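You operate a simulated robot arm through the tools that you are given. There is no shell and no other tool. Be economical: measure what you need, move in short steps, check, and stop when the job is done.

The job below is to be done with a simulated robot arm. You get a single attempt, and the scene is never put back.

## Task
Put the teal-collar vial on top of the vent bottle. Take the grey drop cap and leave it in the yellow tray. Open the caps drawer, take the orange clamp and leave it in the mix section of the caps drawer and shut the drawer again. Any order will do. Set down upright: teal-collar vial.

Only the result counts: the job must be done as asked and must still hold three seconds after the hand-in. Knocking over, shifting, dropping, spilling or breaking anything else fails it. A push-on lid holds only when it is set on centred and level and pressed home; a screw cap is set on level and turned clockwise until tight.

## Robot
A 5-joint arm with a two-finger parallel gripper on a trunk, on a base that drives. Base frame: it is fixed to the floor where the robot stands at the start and does not move with it; the origin is under the middle of the robot, x ahead of it, y to its left, z up; the surface under the hand at the start is at about z = 0.85. Units: m, degrees, N and s.
It reaches about 1.134 m from its shoulder. Its first joint turns from -149.0 to 149.0 degrees. Places, roughly: caps drawer [-4.6, 0.1, 0.7]; grey drop cap [0.75, -1.5, 0.75]; mix section of the caps drawer [-4.6, -0.1, 0.7]; orange clamp (5x3x3 cm) [-3.3, -0.1, 0.9]; yellow tray [0.75, -1, 0.75]. Payload 1.57 kg.
Tool frame: the origin (TCP) lies between the finger pads and is the grasp point; the fingertips stand 0.03 m ahead of it; z points along the fingers, y is the line along which they close. The gripper opens to 0.11 m. The fingers are 0.024 m wide and 0.012 m thick; the gripper's body (0.048 by 0.112 m) begins 0.078 m behind the TCP.
Orientation is told as [roll, pitch, yaw] about the base's x, y, z axes, in that order, counted from this pose: with the fingers straight down and closing along the base's y, the tool's x points along the base's -x, its y along +y and its z along -z.

## Interface
- The arm moves only by the tool move_arm. Its argument "steps" is a list of rows, each a list of 3 entries, a list of its own where there are three numbers: the opening, from 0 (shut) to 1 (fully open), then the shift along the tool's x, y, z in units of 40 mm (1.0 is 40 mm), then the turn, a rotation vector about the tool's x, y, z in units of 5 degrees (1.0 is 5 degrees). In form: [[gripper, [tx, ty, tz], [ax, ay, az]], ...]. A call has 1 to 20 rows; each row shifts and turns the commanded pose from where the row before left it, along the tool's axes as they then stand. A call with a number of a shift or a turn outside -1 to 1 is refused whole. A row lasts 0.2 s, in which the tool goes at most 0.05 m and 8.6 degrees; a call with a longer step from one row to the next is refused whole, and so is a gripper value outside its range. Where a pose cannot be reached the arm comes as near as it can. A force on the tool above 40 N (or 10 N above the force at the start of the call, whichever is more), or a blocked arm, ends the call early, and 0.2 s more pass. Each finger travels about 0.072 m/s and halts on what it meets, pressing with about 25 N; the grip force reading is that of the motor and also rises with nothing between the fingers. The clock runs only during rows and for 0.2 s after the last one: add rows that do not move to give the fingers time. The reply holds the time, the measured pose of the TCP, the force on the tool along the base axes, the opening and the grip force, in the units named above and with some noise, with the torque about the TCP (base axes, N m) and any sound that the robot's microphone picked up.
- Cameras (640 x 400 px; columns grow to the right, rows downward): "scene" is now at [0.0079, 0.129, 1.8713]; the picture's right is [-0.73, -0.69, -0.00], its down [-0.51, 0.54, -0.67] and it looks along [0.46, -0.49, -0.74] (base axes); focal length 281 px, centre (320, 200). "wrist" rides on the gripper at [0.07, 0.016, -0.141] in the tool frame; the picture's right is [-0.23, 0.97, 0.00], its down [-0.86, -0.20, -0.48] and it looks along [-0.47, -0.11, 0.88] (tool axes); focal length 222 px, centre (320, 200). There is no depth. A picture from a camera that has moved, and an enlarged one, comes with that camera's place and axes in the base frame and with its lens.
- grab_frame(camera): a new picture of that camera. The clock stands still meanwhile.
- lift_body(by): slides the trunk up (or, below 0, down) by that many m; the arm and the scene camera ride with it, the base frame stays. It gives what a move gives, with no picture.
- drive_base(legs): drives the robot by 1 to 6 legs, each [ahead, turn to the left] in m and degrees, along the robot's own axes; the way and the turn of a leg run together, so that a leg with both is an arc; at most 1.5 m and 180 degrees a leg. The arm and the cameras ride along, it lands a little off, and it stops where it bumps. It gives what a move gives.
- pan_tilt(pan, tilt): turns the head with the scene camera to pan (to the left, within 155 degrees either way) and tilt (down, from -29 to 69), counted from straight ahead of the robot. It gives what a move gives.
- inspect(camera, box): a new picture of the part [left, top, right, bottom] of that camera's present view, enlarged. The clock stands still meanwhile.
- finish_job(): hands the job in; it is judged then, once.

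Go step by step. Nothing tells you exact positions but the pictures and the camera data: compare them with the known pose of the tool, close in by small moves and look again before you grip or let go. The budget is 165 turns and 128 pictures, counting those below and the enlarged ones. Unless the task says otherwise, let go and move clear before handing in.

The tools are called after "Call:" as a command line: name --argument value ..., lists and objects as JSON in quotes. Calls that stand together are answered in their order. move_arm: Moves the arm, as the interface text tells. Its arguments: {"type":"object","properties":{"steps":{"type":"array","items":{"type":"array"}}},"required":["steps"]} The other tools are called the same way: lift_body (by) slides the trunk up or down; drive_base (legs) drives the base; pan_tilt (pan, tilt) turns the head that bears the scene camera; grab_frame (camera) takes a picture; inspect (camera, box) takes an enlarged picture of a part of a camera's view; finish_job () hands the job in.

At the start:

```text
time_s: 0.0
eef_pos: [0.4183, -0.4633, 1.1585]
tool_rot: [0.0, 0.0, -0.7]
contact_force: [-0.3, -0.2, -0.5]
torque: [0.0, 0.0, -0.03]
finger_gap: 0.1101
grip_force: 0.1
trunk travel left (down, up): [-0.892, 0.078]
robot x, y, heading: [-0.0033, 0.0141, 0.0]
head pan, tilt: [-46.7, 47.9]
```

scene: 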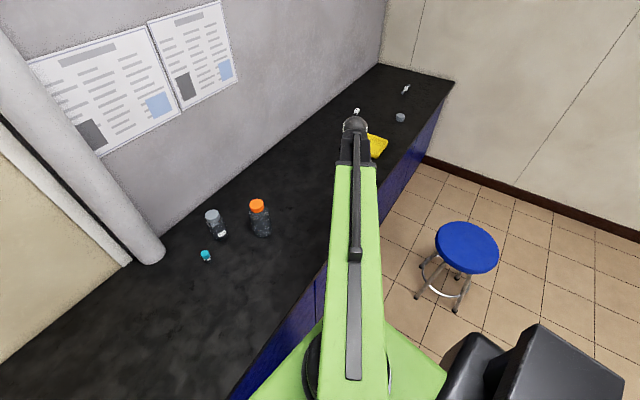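
wrist: 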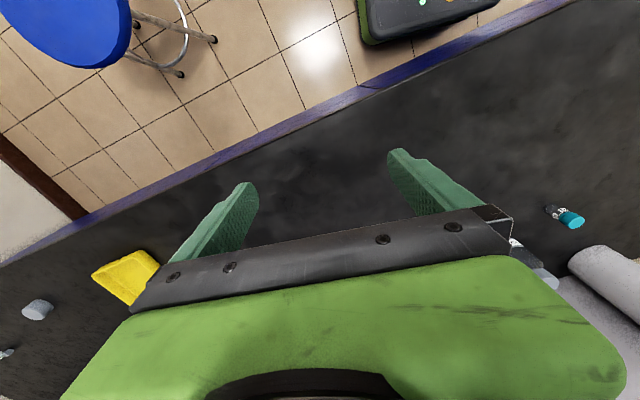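

I see a dark bench ahead-left with a teal vial, two bottles, a yellow tray and a grey cap. I'll look closer at both groups.

Call:
inspect --camera "scene" --box '[180, 180, 300, 280]'

Call:
inspect --camera "scene" --box '[330, 70, 450, 170]'

Call:
inspect --camera "wrist" --box '[490, 180, 640, 300]'

```text
4.00 times, centred on (240, 230) of scene
camera zoom: at [0.0079, 0.129, 1.8713], right [-0.73, -0.69, 0.0], down [-0.51, 0.54, -0.67], along [0.46, -0.49, -0.74], focal length 1122 px, centre (640, 80)
```

zoom: 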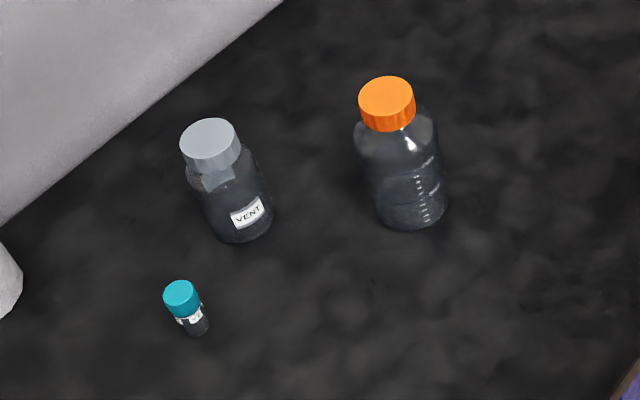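

```text
4.00 times, centred on (390, 120) of scene
camera zoom: at [0.0079, 0.129, 1.8713], right [-0.73, -0.69, 0.0], down [-0.51, 0.54, -0.67], along [0.46, -0.49, -0.74], focal length 1122 px, centre (40, 520)
```

zoom: 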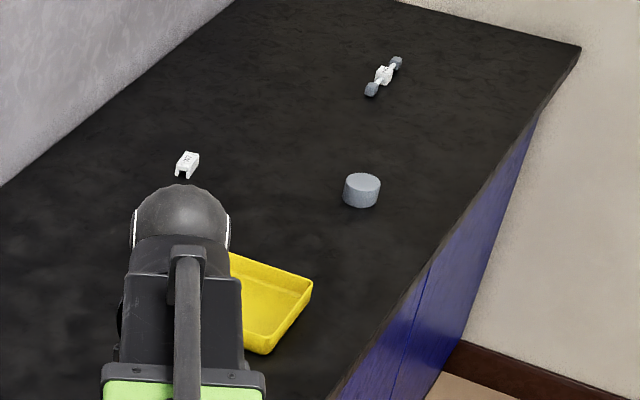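

```text
3.33 times, centred on (565, 240) of wrist
camera zoom: at [0.3497, -0.4458, 1.2998], right [0.24, 0.97, 0.0], down [0.85, -0.21, 0.48], along [0.46, -0.11, -0.88], focal length 740 px, centre (-497, 67)
```

zoom: 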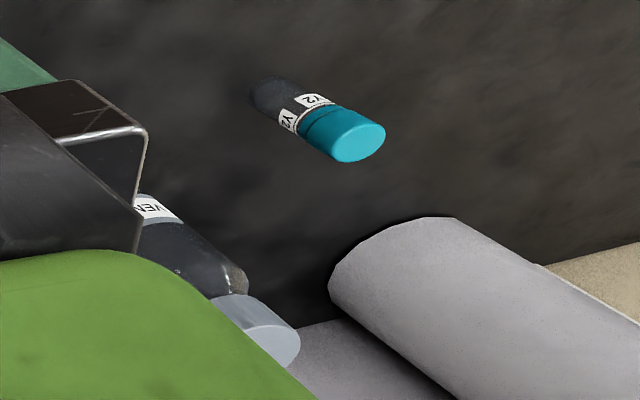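

The teal vial stands at about (0.735, 0.015), the vent bottle at (0.818, −0.093) with its top at about 0.99, and the bench is at 0.85. I'll move above the vial and check.

Call:
move_arm --steps '[[1, [-0.528, 0.8, 0], [0, 0, 0]], [1, [-0.528, 0.8, 0], [0, 0, 0]], [1, [-0.528, 0.8, 0], [0, 0, 0]], [1, [-0.528, 0.8, 0], [0, 0, 0]], [1, [-0.528, 0.8, 0], [0, 0, 0]], [1, [-0.528, 0.8, 0], [0, 0, 0]], [1, [-0.528, 0.8, 0], [0, 0, 0]], [1, [-0.528, 0.8, 0], [0, 0, 0]], [1, [-0.528, 0.8, 0], [0, 0, 0]], [1, [-0.528, 0.8, 0], [0, 0, 0]], [1, [-0.528, 0.8, 0], [0, 0, 0]], [1, [-0.528, 0.8, 0], [0, 0, 0]], [1, [-0.528, 0.8, 0], [0, 0, 0]], [1, [-0.528, 0.8, 0], [0, 0, 0]], [1, [-0.528, 0.8, 0], [0, 0, 0]], [1, [0, 0, 0], [0, 0, 0]]]'

Call:
grab_frame --camera "wrist"

Call:
grab_frame --camera "scene"

```text
time_s: 3.4
eef_pos: [0.7406, 0.0124, 1.1579]
tool_rot: [0.0, 0.0, -0.7]
contact_force: [-0.3, 0.6, -0.7]
torque: [-0.01, 0.01, 0.0]
finger_gap: 0.1099
grip_force: 0.0
trunk travel left (down, up): [-0.892, 0.078]
robot x, y, heading: [-0.0034, 0.0122, 0.1]
head pan, tilt: [-46.7, 47.9]
```

```text
122 pictures are left
camera wrist: at [0.6704, 0.0302, 1.3], right [0.24, 0.97, 0.0], down [0.85, -0.21, 0.48], along [0.46, -0.11, -0.88], focal length 222 px, centre (320, 200)
```

wrist: 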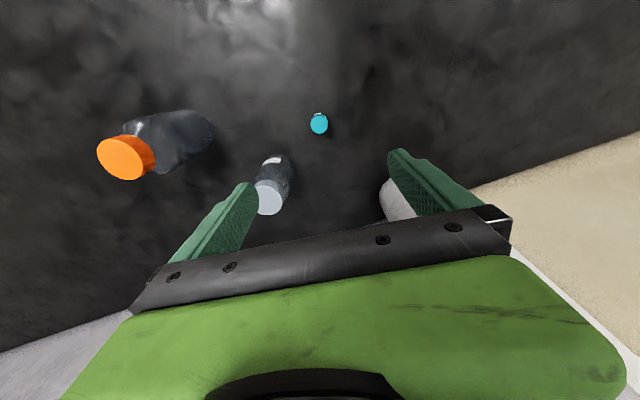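

```text
121 pictures are left
camera scene: at [0.0077, 0.1287, 1.8713], right [-0.73, -0.69, 0.0], down [-0.51, 0.54, -0.67], along [0.46, -0.49, -0.74], focal length 281 px, centre (320, 200)
```

scene: 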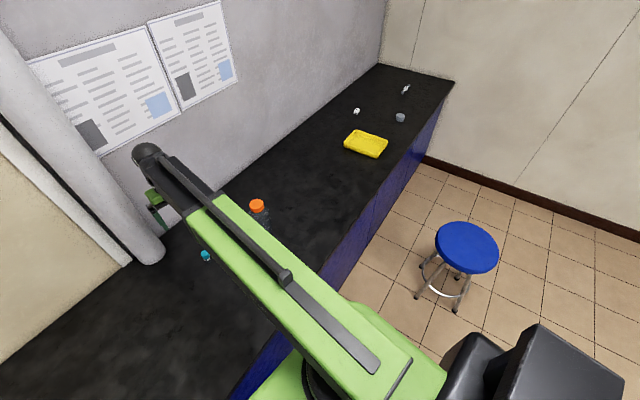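

From the wrist, the vial cap is at about (0.732, 0.015). I'm descending part way and then measuring again.

Call:
move_arm --steps '[[1, [0.2, 0.06, 0.8], [0, 0, 0]], [1, [0, 0, 0.85], [0, 0, 0]], [1, [0, 0, 0.85], [0, 0, 0]], [1, [0, 0, 0.85], [0, 0, 0]], [1, [0, 0, 0.85], [0, 0, 0]], [1, [0, 0, 0], [0, 0, 0]]]'

Call:
grab_frame --camera "wrist"

```text
time_s: 4.8
eef_pos: [0.7336, 0.0157, 1.1584]
tool_rot: [0.1, 0.0, -0.7]
contact_force: [0.0, -0.5, 0.4]
torque: [-0.05, -0.01, 0.02]
finger_gap: 0.11
grip_force: 0.1
out of reach, approached as far as the arm can: row 1, 2, 3, 4, 5
trunk travel left (down, up): [-0.892, 0.078]
robot x, y, heading: [-0.0034, 0.0137, -0.1]
head pan, tilt: [-46.7, 47.9]
```

```text
120 pictures are left
camera wrist: at [0.6632, 0.0329, 1.2998], right [0.24, 0.97, 0.0], down [0.85, -0.21, 0.48], along [0.46, -0.11, -0.88], focal length 222 px, centre (320, 200)
```

wrist: 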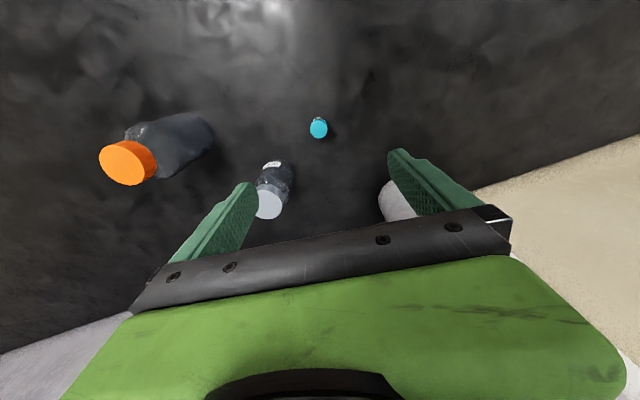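

The arm itself can't go lower with the trunk this high. I'll lower the trunk instead.

Call:
lift_body --by -0.17

Call:
grab_frame --camera "wrist"

Call:
grab_frame --camera "scene"

```text
time_s: 6.7
eef_pos: [0.734, 0.017, 0.9891]
tool_rot: [0.0, 0.0, -0.7]
contact_force: [-0.2, -1.0, 0.1]
torque: [-0.02, 0.01, 0.01]
finger_gap: 0.11
grip_force: 0.1
trunk travel left (down, up): [-0.722, 0.248]
robot x, y, heading: [-0.007, 0.014, 0.1]
head pan, tilt: [-46.7, 47.9]
```

```text
119 pictures are left
camera wrist: at [0.6631, 0.0329, 1.1299], right [0.24, 0.97, 0.0], down [0.85, -0.21, 0.48], along [0.46, -0.11, -0.88], focal length 222 px, centre (320, 200)
```

wrist: 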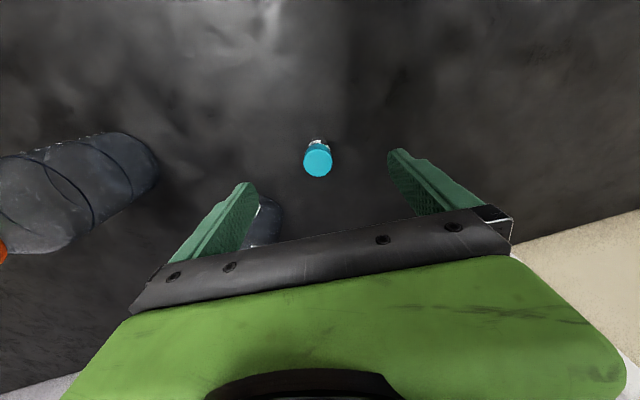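

```text
118 pictures are left
camera scene: at [0.008, 0.129, 1.7013], right [-0.73, -0.69, 0.0], down [-0.51, 0.54, -0.67], along [0.46, -0.49, -0.74], focal length 281 px, centre (320, 200)
```

scene: 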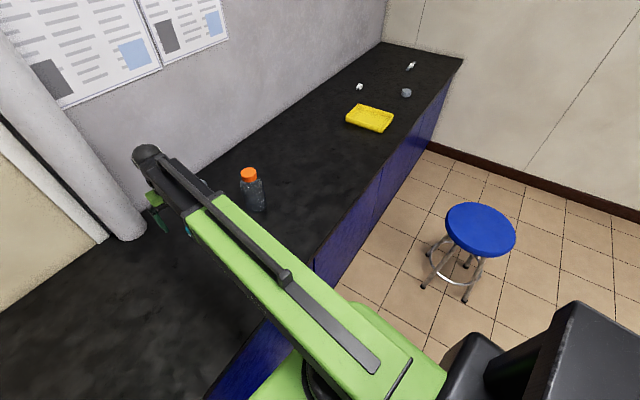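

The cap centre is at (0.732, 0.014) and the TCP is over it. I'll trim y slightly and lower the trunk to the grasp height.

Call:
move_arm --steps '[[1, [0.03, -0.07, 0], [0, 0, 0]], [1, [0, 0, 0], [0, 0, 0]]]'

Call:
lift_body --by -0.06

Call:
grab_frame --camera "wrist"

```text
time_s: 7.3
eef_pos: [0.7319, 0.0134, 0.9884]
tool_rot: [0.0, 0.0, -0.8]
contact_force: [-0.8, -1.1, -0.4]
torque: [0.01, 0.02, 0.0]
finger_gap: 0.11
grip_force: 0.0
trunk travel left (down, up): [-0.722, 0.248]
robot x, y, heading: [-0.0022, 0.0162, -0.2]
head pan, tilt: [-46.7, 47.9]
```

```text
time_s: 8.3
eef_pos: [0.7316, 0.0134, 0.9286]
tool_rot: [0.0, 0.0, -0.7]
contact_force: [-0.8, -0.5, 0.8]
torque: [0.01, 0.01, 0.01]
finger_gap: 0.1099
grip_force: 0.0
trunk travel left (down, up): [-0.662, 0.308]
robot x, y, heading: [-0.0003, 0.01, 0.1]
head pan, tilt: [-46.7, 47.9]
```

```text
117 pictures are left
camera wrist: at [0.662, 0.0302, 1.0698], right [0.24, 0.97, 0.0], down [0.85, -0.21, 0.48], along [0.46, -0.11, -0.88], focal length 222 px, centre (320, 200)
```

wrist: 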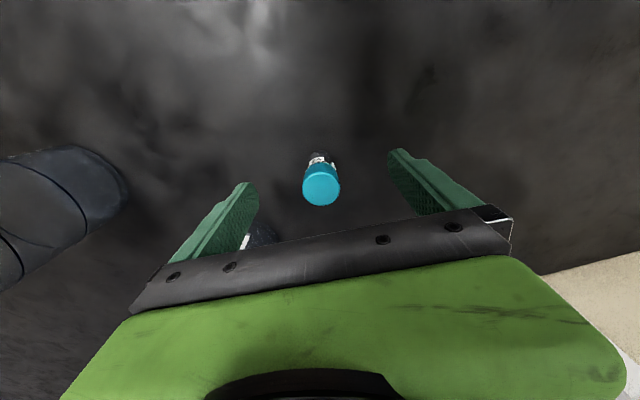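

Aligned. I'll lower another 0.032 and close.

Call:
lift_body --by -0.032

Call:
move_arm --steps '[[0.6, [0, 0, 0], [0, 0, 0]], [0.4, [0, 0, 0], [0, 0, 0]], [0.2, [0, 0, 0], [0, 0, 0]], [0, [0, 0, 0], [0, 0, 0]], [0, [0, 0, 0], [0, 0, 0]], [0, [0, 0, 0], [0, 0, 0]]]'

Call:
grab_frame --camera "wrist"

```text
time_s: 9.1
eef_pos: [0.7324, 0.0133, 0.8973]
tool_rot: [0.0, 0.0, -0.7]
contact_force: [-0.5, -0.2, -0.8]
torque: [-0.02, 0.0, -0.02]
finger_gap: 0.1101
grip_force: 0.0
trunk travel left (down, up): [-0.63, 0.34]
robot x, y, heading: [0.0008, 0.0135, -0.3]
head pan, tilt: [-46.7, 47.9]
```

```text
time_s: 10.5
eef_pos: [0.7324, 0.0126, 0.897]
tool_rot: [0.1, 0.0, -0.7]
contact_force: [0.1, -1.0, 0.3]
torque: [0.03, 0.01, -0.01]
finger_gap: 0.0288
grip_force: 24.7
trunk travel left (down, up): [-0.63, 0.34]
robot x, y, heading: [-0.0005, 0.0167, -0.1]
head pan, tilt: [-46.7, 47.9]
```

```text
116 pictures are left
camera wrist: at [0.662, 0.0302, 1.0378], right [0.24, 0.97, 0.0], down [0.85, -0.21, 0.48], along [0.46, -0.11, -0.88], focal length 222 px, centre (320, 200)
```

wrist: 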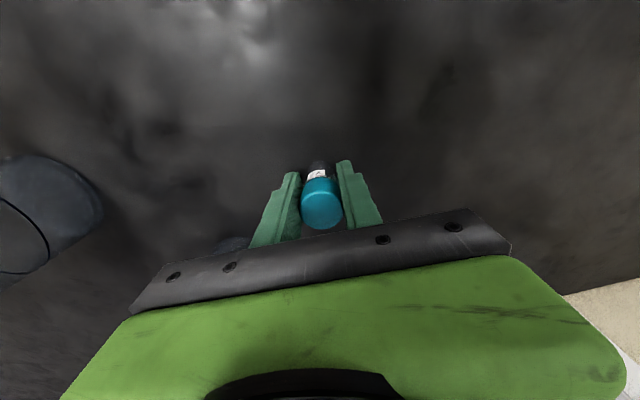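

The vial is gripped (0.029 m). I'll lift it well above the bottle and look for its top.

Call:
lift_body --by 0.22

Call:
grab_frame --camera "wrist"

Call:
grab_frame --camera "scene"

```text
time_s: 12.8
eef_pos: [0.733, 0.0134, 1.1178]
tool_rot: [0.0, 0.0, -0.7]
contact_force: [-0.3, 0.3, -0.3]
torque: [0.01, -0.02, 0.0]
finger_gap: 0.0289
grip_force: 24.8
trunk travel left (down, up): [-0.85, 0.12]
robot x, y, heading: [-0.0033, 0.0128, -0.1]
head pan, tilt: [-46.7, 47.9]
```

```text
115 pictures are left
camera wrist: at [0.662, 0.0303, 1.2577], right [0.24, 0.97, 0.0], down [0.85, -0.21, 0.48], along [0.46, -0.11, -0.88], focal length 222 px, centre (320, 200)
```

wrist: 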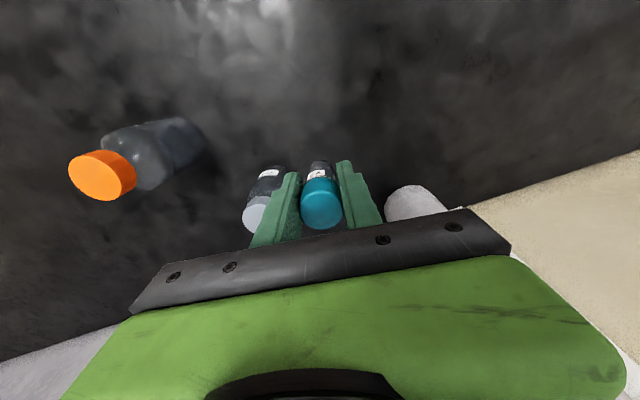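

```text
114 pictures are left
camera scene: at [0.0081, 0.1291, 1.8292], right [-0.73, -0.69, 0.0], down [-0.51, 0.54, -0.67], along [0.46, -0.49, -0.74], focal length 281 px, centre (320, 200)
```

scene: 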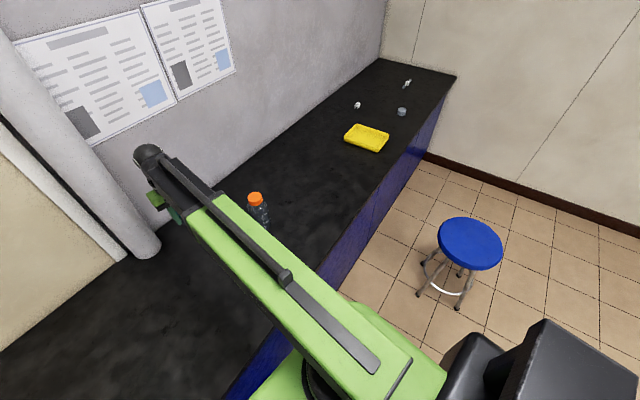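

I'm moving to a viewpoint where the bottle cap shows beside the fingers, to fix its centre.

Call:
move_arm --steps '[[0, [-0.84, -0.4, 0], [0, 0, 0]], [0, [-0.84, -0.4, 0], [0, 0, 0]], [0, [0, 0, 0], [0, 0, 0]]]'

Call:
inspect --camera "wrist" --box '[220, 100, 380, 240]'

```text
time_s: 13.6
eef_pos: [0.7977, -0.0206, 1.1181]
tool_rot: [0.0, 0.0, -0.7]
contact_force: [0.4, -0.7, -0.7]
torque: [0.0, -0.01, -0.01]
finger_gap: 0.0288
grip_force: 25.1
trunk travel left (down, up): [-0.85, 0.12]
robot x, y, heading: [-0.0005, 0.0136, 0.3]
head pan, tilt: [-46.7, 47.9]
```

```text
2.86 times, centred on (300, 170) of wrist
camera zoom: at [0.7285, -0.003, 1.2579], right [0.24, 0.97, 0.0], down [0.85, -0.21, 0.48], along [0.46, -0.11, -0.88], focal length 635 px, centre (377, 286)
```

zoom: 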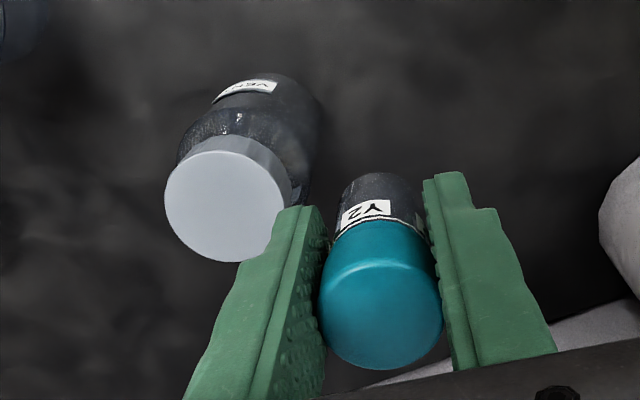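

The bottle's cap top centre is at about (0.813, −0.0935), z≈0.99. I'll raise the arm and move over it, then lower the trunk so the arm can do the final descent.

Call:
move_arm --steps '[[0, [-0.19, -0.91, -0.6], [0, 0, 0]], [0, [-0.19, -0.91, -0.6], [0, 0, 0]], [0, [0, 0, -0.8], [0, 0, 0]], [0, [0, 0, 0], [0, 0, 0]]]'

Call:
lift_body --by -0.12

Call:
inspect --camera "wrist" --box '[240, 120, 400, 250]'

Call:
grab_frame --camera "scene"

```text
time_s: 14.6
eef_pos: [0.8137, -0.092, 1.1164]
tool_rot: [0.0, 0.1, -0.7]
contact_force: [0.0, 0.1, 0.3]
torque: [-0.01, -0.01, 0.02]
finger_gap: 0.0291
grip_force: 25.4
out of reach, approached as far as the arm can: row 1, 2, 3
trunk travel left (down, up): [-0.85, 0.12]
robot x, y, heading: [-0.0036, 0.0096, -0.2]
head pan, tilt: [-46.7, 47.9]
```

```text
time_s: 15.8
eef_pos: [0.808, -0.0917, 1.022]
tool_rot: [-0.2, -0.3, -0.7]
contact_force: [-1.0, 1.0, 81.9]
torque: [0.0, 0.19, 0.05]
finger_gap: 0.029
grip_force: 25.0
trunk travel left (down, up): [-0.748, 0.222]
robot x, y, heading: [-0.0002, 0.018, -0.1]
head pan, tilt: [-46.7, 47.9]
stopped: the force on the tool passed its limit at 280 N (the readings are from after the stop); the commanded pose is now the measured one
```

```text
3.08 times, centred on (320, 185) of wrist
camera zoom: at [0.7371, -0.0738, 1.1617], right [0.24, 0.97, 0.0], down [0.85, -0.21, 0.49], along [0.47, -0.12, -0.87], focal length 684 px, centre (320, 246)
```

zoom: 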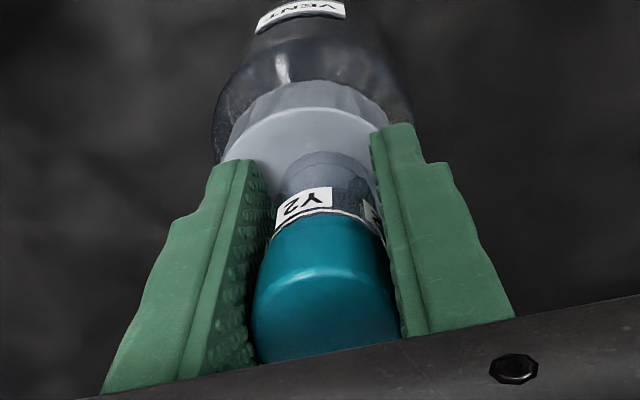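

```text
111 pictures are left
camera scene: at [-0.0017, 0.1302, 1.7286], right [-0.73, -0.69, 0.0], down [-0.51, 0.54, -0.67], along [0.46, -0.49, -0.74], focal length 281 px, centre (320, 200)
```

scene: 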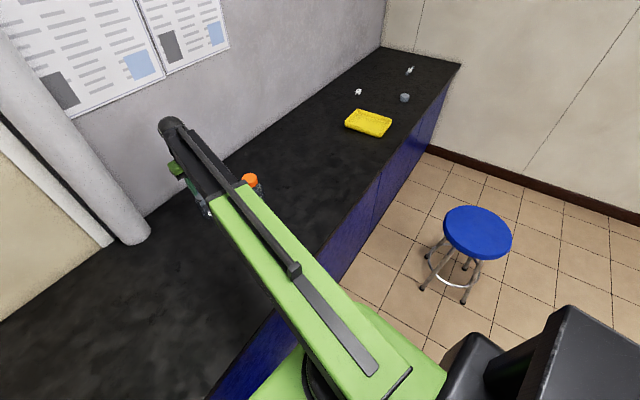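

The trunk lowering pressed the vial onto the bottle, because the arm can't shift vertically here. I'll raise the trunk a little to relieve the force and check.

Call:
lift_body --by 0.012

Call:
inspect --camera "wrist" --box '[240, 120, 400, 250]'

```text
time_s: 16.4
eef_pos: [0.8128, -0.0914, 1.0258]
tool_rot: [-0.1, -0.1, -0.7]
contact_force: [-0.7, 0.5, 0.2]
torque: [-0.01, 0.03, 0.01]
finger_gap: 0.0282
grip_force: 25.6
trunk travel left (down, up): [-0.76, 0.21]
robot x, y, heading: [-0.003, 0.0158, 0.2]
head pan, tilt: [-46.7, 47.9]
```

```text
3.08 times, centred on (320, 185) of wrist
camera zoom: at [0.7432, -0.0746, 1.1674], right [0.24, 0.97, 0.0], down [0.85, -0.21, 0.48], along [0.47, -0.11, -0.88], focal length 684 px, centre (320, 246)
```

zoom: 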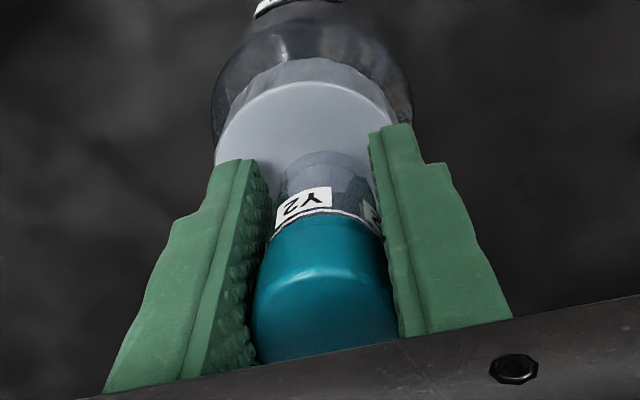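

The force is relieved, the bottle hasn't moved, and the vial has slid up about 10 mm in the grip. I'll trim y by 2.5 mm with slight clearance, then lower carefully.

Call:
lift_body --by 0.006

Call:
move_arm --steps '[[0, [0, -0.06, 0], [0, 0, 0]], [0, [0, 0, 0], [0, 0, 0]]]'

Call:
inspect --camera "wrist" --box '[240, 120, 400, 250]'

Call:
lift_body --by -0.006

```text
time_s: 16.9
eef_pos: [0.8142, -0.092, 1.0314]
tool_rot: [0.0, -0.2, -0.7]
contact_force: [0.2, -0.6, 0.1]
torque: [-0.01, -0.02, 0.01]
finger_gap: 0.0282
grip_force: 24.8
trunk travel left (down, up): [-0.766, 0.204]
robot x, y, heading: [-0.0025, 0.0091, -0.1]
head pan, tilt: [-46.7, 47.9]
```

```text
time_s: 17.6
eef_pos: [0.8142, -0.094, 1.0332]
tool_rot: [0.0, -0.2, -0.6]
contact_force: [-0.4, 0.8, -1.2]
torque: [0.01, -0.01, -0.01]
finger_gap: 0.0285
grip_force: 25.6
trunk travel left (down, up): [-0.766, 0.204]
robot x, y, heading: [-0.0018, 0.0166, 0.1]
head pan, tilt: [-46.7, 47.9]
```

```text
3.08 times, centred on (320, 185) of wrist
camera zoom: at [0.7434, -0.077, 1.1737], right [0.24, 0.97, 0.0], down [0.85, -0.21, 0.48], along [0.47, -0.11, -0.88], focal length 684 px, centre (320, 246)
```

zoom: 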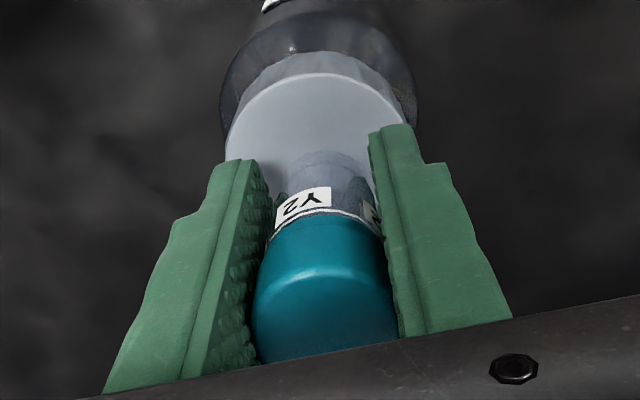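

```text
time_s: 18.1
eef_pos: [0.8144, -0.0953, 1.0276]
tool_rot: [0.1, -0.1, -0.6]
contact_force: [-0.5, 0.4, -0.3]
torque: [-0.01, 0.01, -0.03]
finger_gap: 0.0282
grip_force: 25.2
trunk travel left (down, up): [-0.76, 0.21]
robot x, y, heading: [-0.0018, 0.0087, -0.2]
head pan, tilt: [-46.7, 47.9]
```

Well centred now. I'm lowering by millimetres until I feel contact.

Call:
lift_body --by -0.003

Call:
lift_body --by -0.002

```text
time_s: 18.6
eef_pos: [0.8145, -0.095, 1.0239]
tool_rot: [0.1, -0.2, -0.7]
contact_force: [-1.0, 0.0, 0.2]
torque: [0.0, 0.0, -0.01]
finger_gap: 0.0282
grip_force: 24.9
trunk travel left (down, up): [-0.757, 0.213]
robot x, y, heading: [-0.0021, 0.0137, -0.0]
head pan, tilt: [-46.7, 47.9]
```

```text
time_s: 19.1
eef_pos: [0.8141, -0.0939, 1.0219]
tool_rot: [0.0, -0.3, -0.6]
contact_force: [0.8, 1.1, 0.1]
torque: [-0.01, 0.04, -0.01]
finger_gap: 0.0282
grip_force: 25.2
trunk travel left (down, up): [-0.755, 0.215]
robot x, y, heading: [-0.0045, 0.014, 0.3]
head pan, tilt: [-46.7, 47.9]
```

Call:
lift_body --by -0.0015

Call:
inspect --camera "wrist" --box '[240, 120, 400, 250]'

```text
time_s: 19.6
eef_pos: [0.8134, -0.0937, 1.0213]
tool_rot: [0.0, -0.2, -0.7]
contact_force: [4.7, -1.1, 19.1]
torque: [-0.05, -0.15, -0.03]
finger_gap: 0.0281
grip_force: 25.4
trunk travel left (down, up): [-0.753, 0.217]
robot x, y, heading: [-0.0038, 0.0131, -0.0]
head pan, tilt: [-46.7, 47.9]
```

```text
3.08 times, centred on (320, 185) of wrist
camera zoom: at [0.7424, -0.0769, 1.1623], right [0.24, 0.97, 0.0], down [0.85, -0.21, 0.48], along [0.47, -0.11, -0.88], focal length 684 px, centre (320, 246)
```

zoom: 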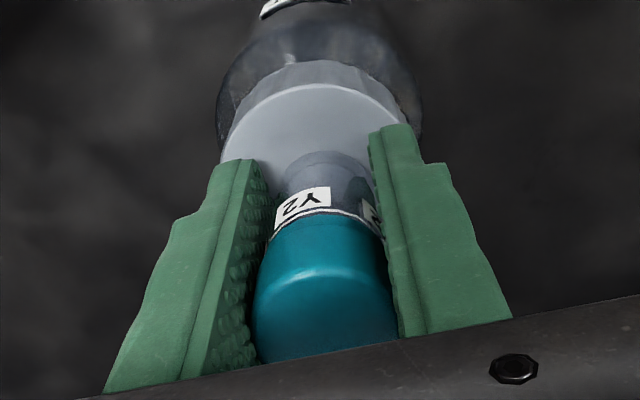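

There is contact at 19 N. I'll ease off about 1 mm and open slowly.

Call:
lift_body --by 0.0012

Call:
move_arm --steps '[[0.3, [0, 0, 0], [0, 0, 0]], [0.35, [0, 0, 0], [0, 0, 0]], [0.5, [0, 0, 0], [0, 0, 0]], [0.5, [0, 0, 0], [0, 0, 0]]]'

Call:
inspect --camera "wrist" --box '[240, 120, 400, 250]'

```text
time_s: 20.2
eef_pos: [0.8143, -0.0946, 1.0216]
tool_rot: [0.0, -0.2, -0.8]
contact_force: [1.5, -0.2, 5.6]
torque: [-0.08, -0.01, 0.02]
finger_gap: 0.028
grip_force: 25.1
trunk travel left (down, up): [-0.754, 0.216]
robot x, y, heading: [-0.0001, 0.0088, 0.0]
head pan, tilt: [-46.7, 47.9]
```

```text
time_s: 21.2
eef_pos: [0.8146, -0.0932, 1.0219]
tool_rot: [0.1, -0.3, -0.7]
contact_force: [-0.2, 0.9, 1.3]
torque: [-0.04, 0.01, -0.02]
finger_gap: 0.0546
grip_force: 0.0
trunk travel left (down, up): [-0.754, 0.216]
robot x, y, heading: [0.0005, 0.0154, -0.2]
head pan, tilt: [-46.7, 47.9]
```

```text
3.08 times, centred on (320, 185) of wrist
camera zoom: at [0.7433, -0.0769, 1.1624], right [0.24, 0.97, 0.0], down [0.85, -0.21, 0.48], along [0.47, -0.11, -0.88], focal length 684 px, centre (320, 246)
```

zoom: 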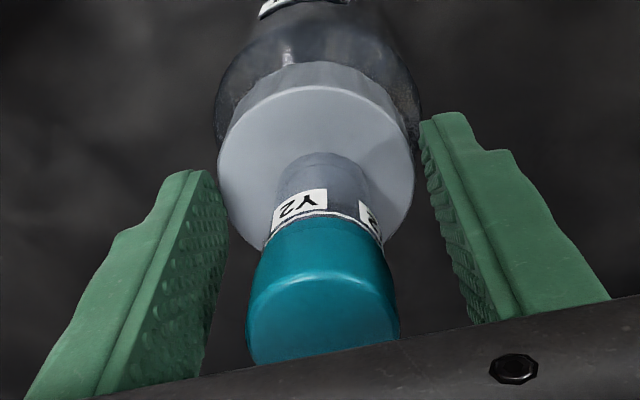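

The vial stands free on the bottle's cap. I'm raising the trunk straight up to clear it.

Call:
lift_body --by 0.2

Call:
grab_frame --camera "wrist"

Call:
grab_frame --camera "scene"

```text
time_s: 23.3
eef_pos: [0.8138, -0.0936, 1.2206]
tool_rot: [0.0, -0.1, -0.7]
contact_force: [0.8, 0.5, 0.3]
torque: [0.04, 0.02, -0.01]
finger_gap: 0.0549
grip_force: 0.1
trunk travel left (down, up): [-0.954, 0.016]
robot x, y, heading: [-0.0032, 0.017, -0.2]
head pan, tilt: [-46.7, 47.9]
```

```text
106 pictures are left
camera wrist: at [0.7435, -0.077, 1.3623], right [0.24, 0.97, 0.0], down [0.85, -0.21, 0.48], along [0.47, -0.11, -0.88], focal length 222 px, centre (320, 200)
```

wrist: 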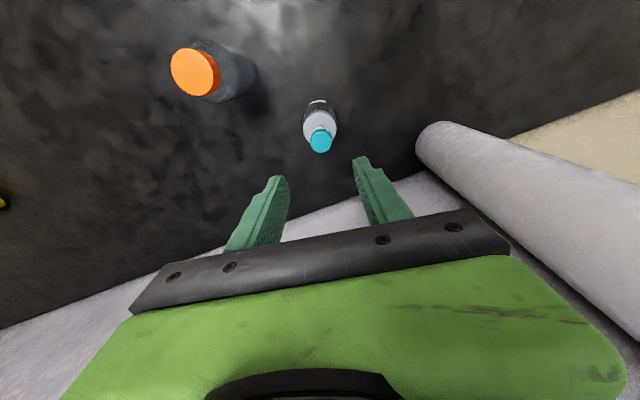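

```text
105 pictures are left
camera scene: at [0.0082, 0.1291, 1.934], right [-0.73, -0.69, 0.0], down [-0.51, 0.54, -0.67], along [0.46, -0.49, -0.74], focal length 281 px, centre (320, 200)
```

scene: 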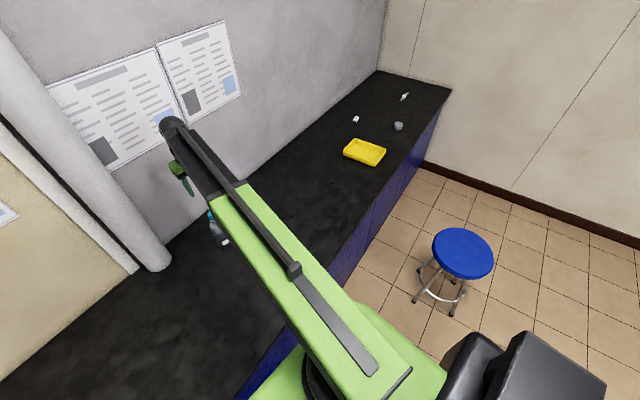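

The vial rests on the vent bottle. Next is the grey cap at about (0.75, −1.43) and the tray at about (0.745, −1.056), so I need to drive along the bench without touching the stool near (0, −1.04). First I'll retract the arm and look around the base.

Call:
move_arm --steps '[[0.5, [1, 0, 0], [0, 0, 0]], [0.5, [1, 0, 0], [0, 0, 0]], [0.5, [1, 0, 0], [0, 0, 0]], [0.5, [1, 0, 0], [0, 0, 0]], [0.5, [1, 0, 0], [0, 0, 0]], [0.5, [1, 0, 0], [0, 0, 0]], [0.5, [1, 0, 0], [0, 0, 0]], [0.5, [1, 0, 0], [0, 0, 0]], [0.5, [0, 0, 0], [0, 0, 0]]]'

Call:
pan_tilt --pan -110 --tilt 60

Call:
grab_frame --camera "scene"

Call:
pan_tilt --pan -60 --tilt 69

Call:
grab_frame --camera "scene"

```text
time_s: 25.3
eef_pos: [0.5608, -0.0963, 1.2218]
tool_rot: [0.0, -0.1, -0.7]
contact_force: [-0.5, -0.8, -0.5]
torque: [-0.02, 0.02, 0.01]
finger_gap: 0.0551
grip_force: 0.0
out of reach, approached as far as the arm can: row 7, 8
trunk travel left (down, up): [-0.954, 0.016]
robot x, y, heading: [-0.0051, 0.0134, -0.3]
head pan, tilt: [-46.7, 47.9]
```

```text
time_s: 26.7
eef_pos: [0.5599, -0.0955, 1.2214]
tool_rot: [0.1, 0.0, -0.8]
contact_force: [0.5, -0.4, 0.5]
torque: [0.01, 0.0, 0.02]
finger_gap: 0.0549
grip_force: 0.0
trunk travel left (down, up): [-0.954, 0.016]
robot x, y, heading: [0.0005, 0.0162, 0.2]
head pan, tilt: [-110.0, 60.0]
```

```text
104 pictures are left
camera scene: at [-0.0687, 0.1238, 1.9186], right [-0.94, 0.34, 0.0], down [0.3, 0.81, -0.5], along [-0.17, -0.47, -0.87], focal length 281 px, centre (320, 200)
```

scene: 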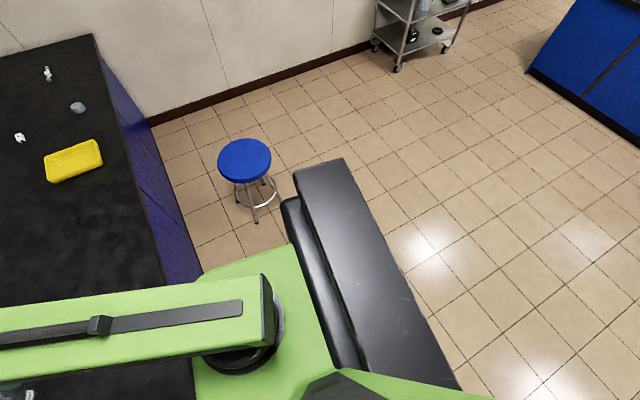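

```text
time_s: 27.9
eef_pos: [0.5618, -0.0953, 1.2217]
tool_rot: [0.0, -0.1, -0.7]
contact_force: [-0.4, 0.5, -0.7]
torque: [-0.02, 0.04, 0.03]
finger_gap: 0.0549
grip_force: 0.1
trunk travel left (down, up): [-0.954, 0.016]
robot x, y, heading: [-0.0029, 0.0141, -0.0]
head pan, tilt: [-60.0, 68.8]
```

```text
103 pictures are left
camera scene: at [-0.0181, 0.138, 1.9093], right [-0.87, -0.5, 0.0], down [-0.47, 0.81, -0.36], along [0.18, -0.31, -0.93], focal length 281 px, centre (320, 200)
```

scene: 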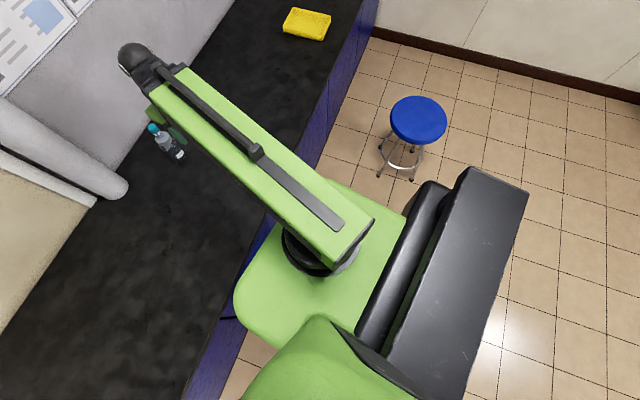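

The arm is telescopic, with a reach of roughly 0.57–1.13 m, and moves vertically only by the trunk. I'll back off, go round the stool, and come up to the bench beyond it near (0.12, −1.65).

Call:
drive_base --legs '[[-0.8, 0], [0, -90]]'

Call:
pan_tilt --pan 0 --tilt 40

Call:
grab_frame --camera "scene"

```text
time_s: 35.9
eef_pos: [-0.9048, -0.5604, 1.2221]
tool_rot: [0.0, 0.5, -90.4]
contact_force: [1.9, 0.3, 0.7]
torque: [-0.06, 0.07, 0.02]
finger_gap: 0.0552
grip_force: 0.1
trunk travel left (down, up): [-0.954, 0.016]
robot x, y, heading: [-0.8459, 0.0051, -88.7]
head pan, tilt: [-60.0, 68.8]
```

```text
time_s: 37.2
eef_pos: [-0.9064, -0.5623, 1.2213]
tool_rot: [0.2, 0.7, -90.4]
contact_force: [-0.5, -0.2, 0.1]
torque: [0.02, 0.0, 0.0]
finger_gap: 0.0547
grip_force: 0.0
trunk travel left (down, up): [-0.954, 0.016]
robot x, y, heading: [-0.8439, 0.0021, -89.0]
head pan, tilt: [0.0, 40.0]
```

```text
102 pictures are left
camera scene: at [-0.6729, -0.029, 1.9454], right [-1.0, -0.02, 0.0], down [-0.01, 0.64, -0.77], along [0.01, -0.77, -0.64], focal length 281 px, centre (320, 200)
```

scene: 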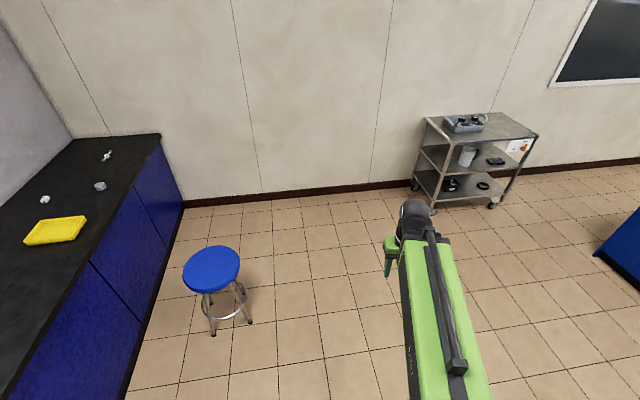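

The path is clear. I'm driving down past the stool and then turning towards the bench.

Call:
drive_base --legs '[[1.5, 0], [0.17, 0], [0, 89]]'

Call:
grab_frame --camera "scene"

```text
time_s: 49.5
eef_pos: [-0.2584, -1.7376, 1.2206]
tool_rot: [0.1, 0.7, -2.1]
contact_force: [-0.2, -1.1, 0.1]
torque: [0.07, -0.01, -0.01]
finger_gap: 0.0549
grip_force: 0.0
trunk travel left (down, up): [-0.954, 0.016]
robot x, y, heading: [-0.824, -1.6164, -0.5]
head pan, tilt: [0.0, 40.0]
```

```text
101 pictures are left
camera scene: at [-0.7807, -1.4433, 1.9456], right [-0.01, -1.0, 0.0], down [-0.64, 0.01, -0.77], along [0.77, -0.01, -0.64], focal length 281 px, centre (320, 200)
```

scene: 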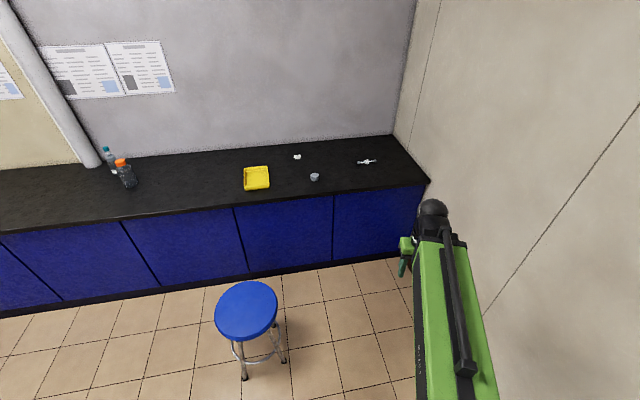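

The way ahead is clear between the stool and the end wall. I'm heading in slightly to the right for extra clearance.

Call:
drive_base --legs '[[0, -5], [0.93, 0], [0, 8]]'

Call:
pan_tilt --pan 25 --tilt 55

Call:
grab_frame --camera "scene"

Call:
grab_frame --camera "wrist"

```text
time_s: 55.5
eef_pos: [0.6736, -1.7993, 1.2214]
tool_rot: [0.1, 0.6, 0.8]
contact_force: [0.0, -0.6, -0.3]
torque: [0.02, 0.01, 0.01]
finger_gap: 0.0552
grip_force: 0.1
trunk travel left (down, up): [-0.954, 0.016]
robot x, y, heading: [0.106, -1.7059, 1.8]
head pan, tilt: [0.0, 40.0]
```

```text
time_s: 56.3
eef_pos: [0.6751, -1.7995, 1.2212]
tool_rot: [0.1, 0.5, 0.8]
contact_force: [0.2, 0.5, -0.7]
torque: [0.0, -0.01, 0.02]
finger_gap: 0.0551
grip_force: 0.0
trunk travel left (down, up): [-0.954, 0.016]
robot x, y, heading: [0.1062, -1.7063, 1.6]
head pan, tilt: [25.0, 55.0]
```

```text
100 pictures are left
camera scene: at [0.1194, -1.4984, 1.9247], right [0.45, -0.89, 0.0], down [-0.73, -0.37, -0.57], along [0.51, 0.26, -0.82], focal length 281 px, centre (320, 200)
```

scene: 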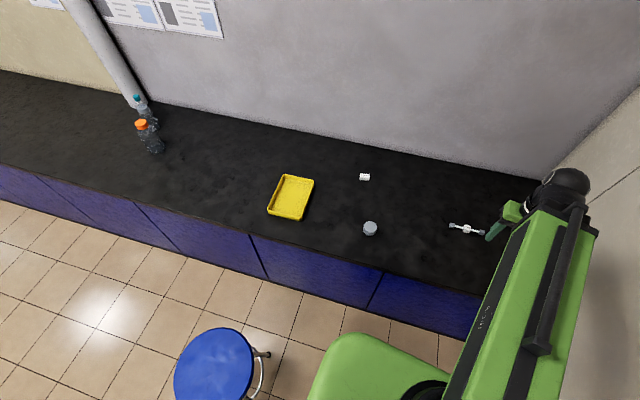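

```text
99 pictures are left
camera wrist: at [0.6056, -1.785, 1.3635], right [0.21, 0.98, 0.0], down [0.86, -0.19, 0.47], along [0.46, -0.1, -0.88], focal length 222 px, centre (320, 200)
```

wrist: 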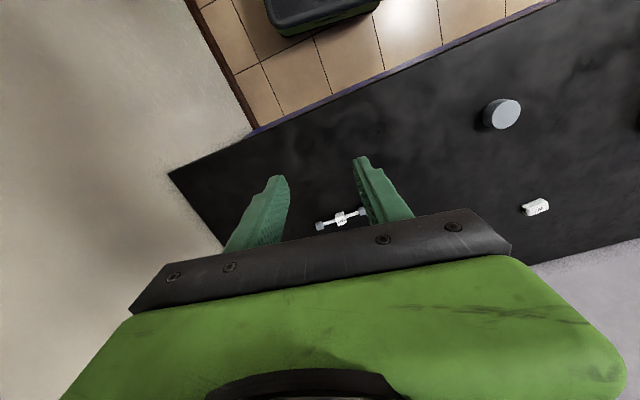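

The vial still stands on the bottle. The grey cap is at about (0.743, −1.426) and the tray centre at about (0.731, −1.035). I'm moving the arm over the cap.

Call:
move_arm --steps '[[1, [-0.15, 0.935, 0], [0, 0, 0]], [1, [-0.15, 0.935, 0], [0, 0, 0]], [1, [-0.15, 0.935, 0], [0, 0, 0]], [1, [-0.15, 0.935, 0], [0, 0, 0]], [1, [-0.15, 0.935, 0], [0, 0, 0]], [1, [-0.15, 0.935, 0], [0, 0, 0]], [1, [-0.15, 0.935, 0], [0, 0, 0]], [1, [-0.15, 0.935, 0], [0, 0, 0]], [1, [-0.15, 0.935, 0], [0, 0, 0]], [1, [-0.15, 0.935, 0], [0, 0, 0]], [1, [0, 0, 0], [0, 0, 0]]]'

Call:
lift_body --by -0.2

Call:
grab_frame --camera "wrist"

```text
time_s: 58.7
eef_pos: [0.7292, -1.4257, 1.2215]
tool_rot: [0.2, 0.5, 0.8]
contact_force: [0.0, 0.2, -0.3]
torque: [0.02, -0.01, 0.0]
finger_gap: 0.1101
grip_force: 0.0
trunk travel left (down, up): [-0.954, 0.016]
robot x, y, heading: [0.1079, -1.7055, 1.5]
head pan, tilt: [25.0, 55.0]
```

```text
time_s: 60.9
eef_pos: [0.7296, -1.4249, 1.0206]
tool_rot: [0.1, 0.6, 0.7]
contact_force: [-0.2, 0.2, -0.9]
torque: [-0.01, 0.01, 0.02]
finger_gap: 0.11
grip_force: 0.1
trunk travel left (down, up): [-0.754, 0.216]
robot x, y, heading: [0.1075, -1.7012, 1.7]
head pan, tilt: [25.0, 55.0]
```

```text
98 pictures are left
camera wrist: at [0.6606, -1.4102, 1.1634], right [0.21, 0.98, 0.0], down [0.86, -0.19, 0.47], along [0.46, -0.1, -0.88], focal length 222 px, centre (320, 200)
```

wrist: 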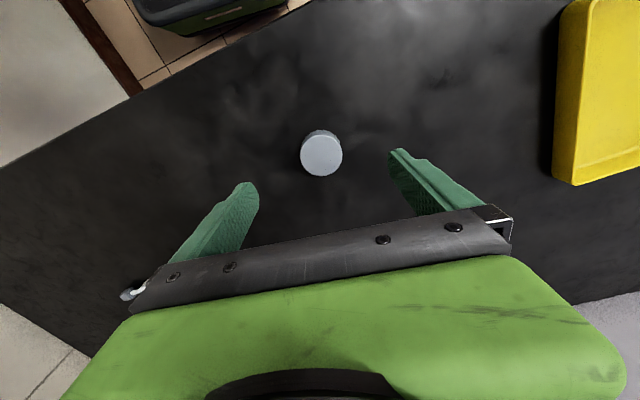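

The cap is centred at (0.745, −1.427). I'll shift 15 mm ahead and descend partway.

Call:
move_arm --steps '[[1, [-0.39, -0.05, 0], [0, 0, 0]], [1, [0, 0, 0], [0, 0, 0]]]'

Call:
lift_body --by -0.09

Call:
grab_frame --camera "wrist"

```text
time_s: 61.5
eef_pos: [0.7442, -1.4272, 1.0214]
tool_rot: [0.1, 0.6, 0.8]
contact_force: [0.5, -0.5, 0.1]
torque: [0.01, -0.04, -0.02]
finger_gap: 0.1097
grip_force: 0.1
trunk travel left (down, up): [-0.754, 0.216]
robot x, y, heading: [0.1045, -1.7013, 1.9]
head pan, tilt: [25.0, 55.0]
```

```text
time_s: 62.8
eef_pos: [0.7435, -1.4273, 0.9309]
tool_rot: [0.0, 0.6, 0.8]
contact_force: [0.2, 0.1, 0.6]
torque: [0.02, 0.04, 0.01]
finger_gap: 0.1097
grip_force: 0.2
trunk travel left (down, up): [-0.664, 0.306]
robot x, y, heading: [0.1085, -1.7063, 1.6]
head pan, tilt: [25.0, 55.0]
```

```text
97 pictures are left
camera wrist: at [0.676, -1.4118, 1.0734], right [0.21, 0.98, 0.0], down [0.86, -0.19, 0.47], along [0.46, -0.1, -0.88], focal length 222 px, centre (320, 200)
```

wrist: 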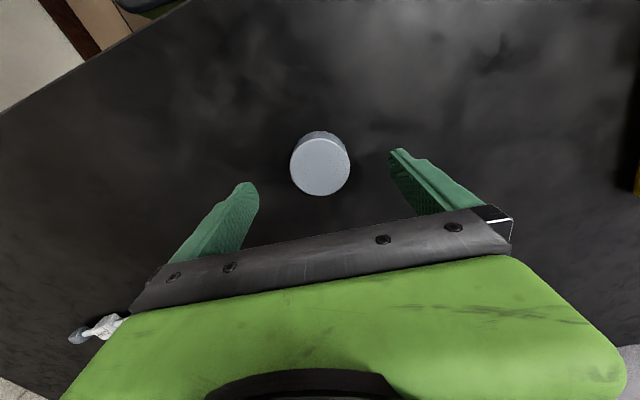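

Centred. I'll lower 0.044 and grip.

Call:
lift_body --by -0.044

Call:
move_arm --steps '[[0.7, [0, 0, 0], [0, 0, 0]], [0.5, [0, 0, 0], [0, 0, 0]], [0.3, [0, 0, 0], [0, 0, 0]], [0.2, [0, 0, 0], [0, 0, 0]], [0.1, [0, 0, 0], [0, 0, 0]], [0, [0, 0, 0], [0, 0, 0]]]'

Call:
lift_body --by 0.15

Call:
grab_frame --camera "wrist"

```text
time_s: 63.6
eef_pos: [0.7449, -1.4257, 0.8871]
tool_rot: [0.1, 0.6, 0.8]
contact_force: [0.0, -0.9, -0.7]
torque: [0.0, 0.0, -0.01]
finger_gap: 0.1099
grip_force: 0.0
trunk travel left (down, up): [-0.62, 0.35]
robot x, y, heading: [0.1015, -1.7033, 1.7]
head pan, tilt: [25.0, 55.0]
```

```text
time_s: 65.0
eef_pos: [0.7447, -1.4274, 0.8876]
tool_rot: [0.1, 0.6, 0.8]
contact_force: [-0.1, 0.3, -0.1]
torque: [0.0, -0.02, -0.02]
finger_gap: 0.0547
grip_force: 25.8
trunk travel left (down, up): [-0.62, 0.35]
robot x, y, heading: [0.1056, -1.7011, 1.8]
head pan, tilt: [25.0, 55.0]
```

```text
time_s: 66.8
eef_pos: [0.745, -1.428, 1.0366]
tool_rot: [0.2, 0.6, 0.7]
contact_force: [1.0, 0.1, -0.4]
torque: [0.0, -0.03, -0.01]
finger_gap: 0.055
grip_force: 25.1
trunk travel left (down, up): [-0.77, 0.2]
robot x, y, heading: [0.1049, -1.701, 1.8]
head pan, tilt: [25.0, 55.0]
```

```text
96 pictures are left
camera wrist: at [0.6761, -1.4117, 1.1793], right [0.21, 0.98, 0.0], down [0.86, -0.19, 0.47], along [0.46, -0.1, -0.88], focal length 222 px, centre (320, 200)
```

wrist: 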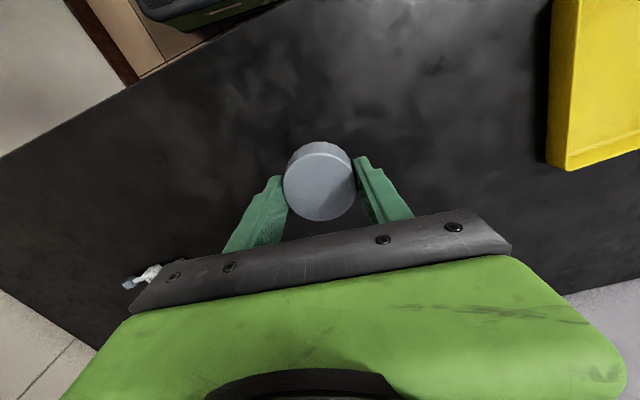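

The cap is held. I'm moving over the tray centre at about (0.733, −1.043).

Call:
move_arm --steps '[[0, [0.016, 0.96, 0], [0, 0, 0]], [0, [0.016, 0.96, 0], [0, 0, 0]], [0, [0.016, 0.96, 0], [0, 0, 0]], [0, [0.016, 0.96, 0], [0, 0, 0]], [0, [0.016, 0.96, 0], [0, 0, 0]], [0, [0.016, 0.96, 0], [0, 0, 0]], [0, [0.016, 0.96, 0], [0, 0, 0]], [0, [0.016, 0.96, 0], [0, 0, 0]], [0, [0.016, 0.96, 0], [0, 0, 0]], [0, [0.016, 0.96, 0], [0, 0, 0]], [0, [0, 0, 0], [0, 0, 0]]]'

Call:
grab_frame --camera "wrist"

Call:
grab_frame --camera "scene"

```text
time_s: 69.2
eef_pos: [0.7338, -1.0428, 1.0382]
tool_rot: [0.1, 0.6, 0.8]
contact_force: [0.5, -0.2, -0.5]
torque: [-0.01, -0.01, -0.01]
finger_gap: 0.0549
grip_force: 25.1
trunk travel left (down, up): [-0.77, 0.2]
robot x, y, heading: [0.1032, -1.702, 1.7]
head pan, tilt: [25.0, 55.0]
```

```text
95 pictures are left
camera wrist: at [0.6646, -1.0273, 1.1794], right [0.21, 0.98, 0.0], down [0.86, -0.19, 0.47], along [0.46, -0.1, -0.88], focal length 222 px, centre (320, 200)
```

wrist: 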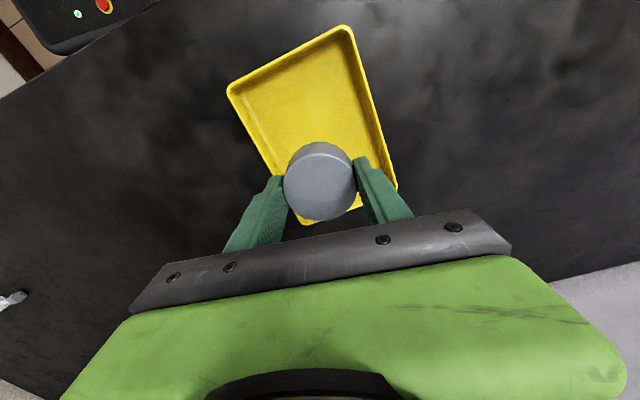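

```text
94 pictures are left
camera scene: at [0.1196, -1.4984, 1.7407], right [0.45, -0.89, 0.0], down [-0.73, -0.37, -0.57], along [0.51, 0.26, -0.82], focal length 281 px, centre (320, 200)
```

scene: 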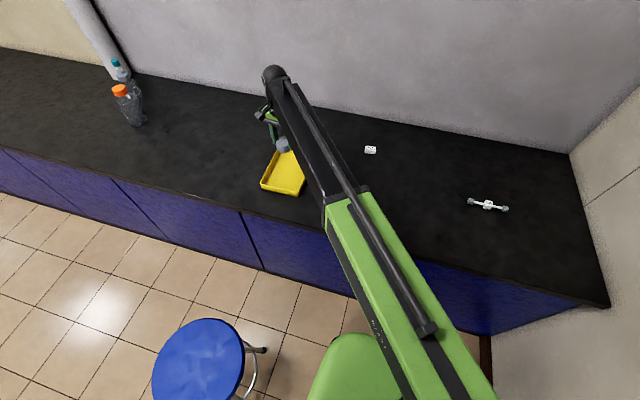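

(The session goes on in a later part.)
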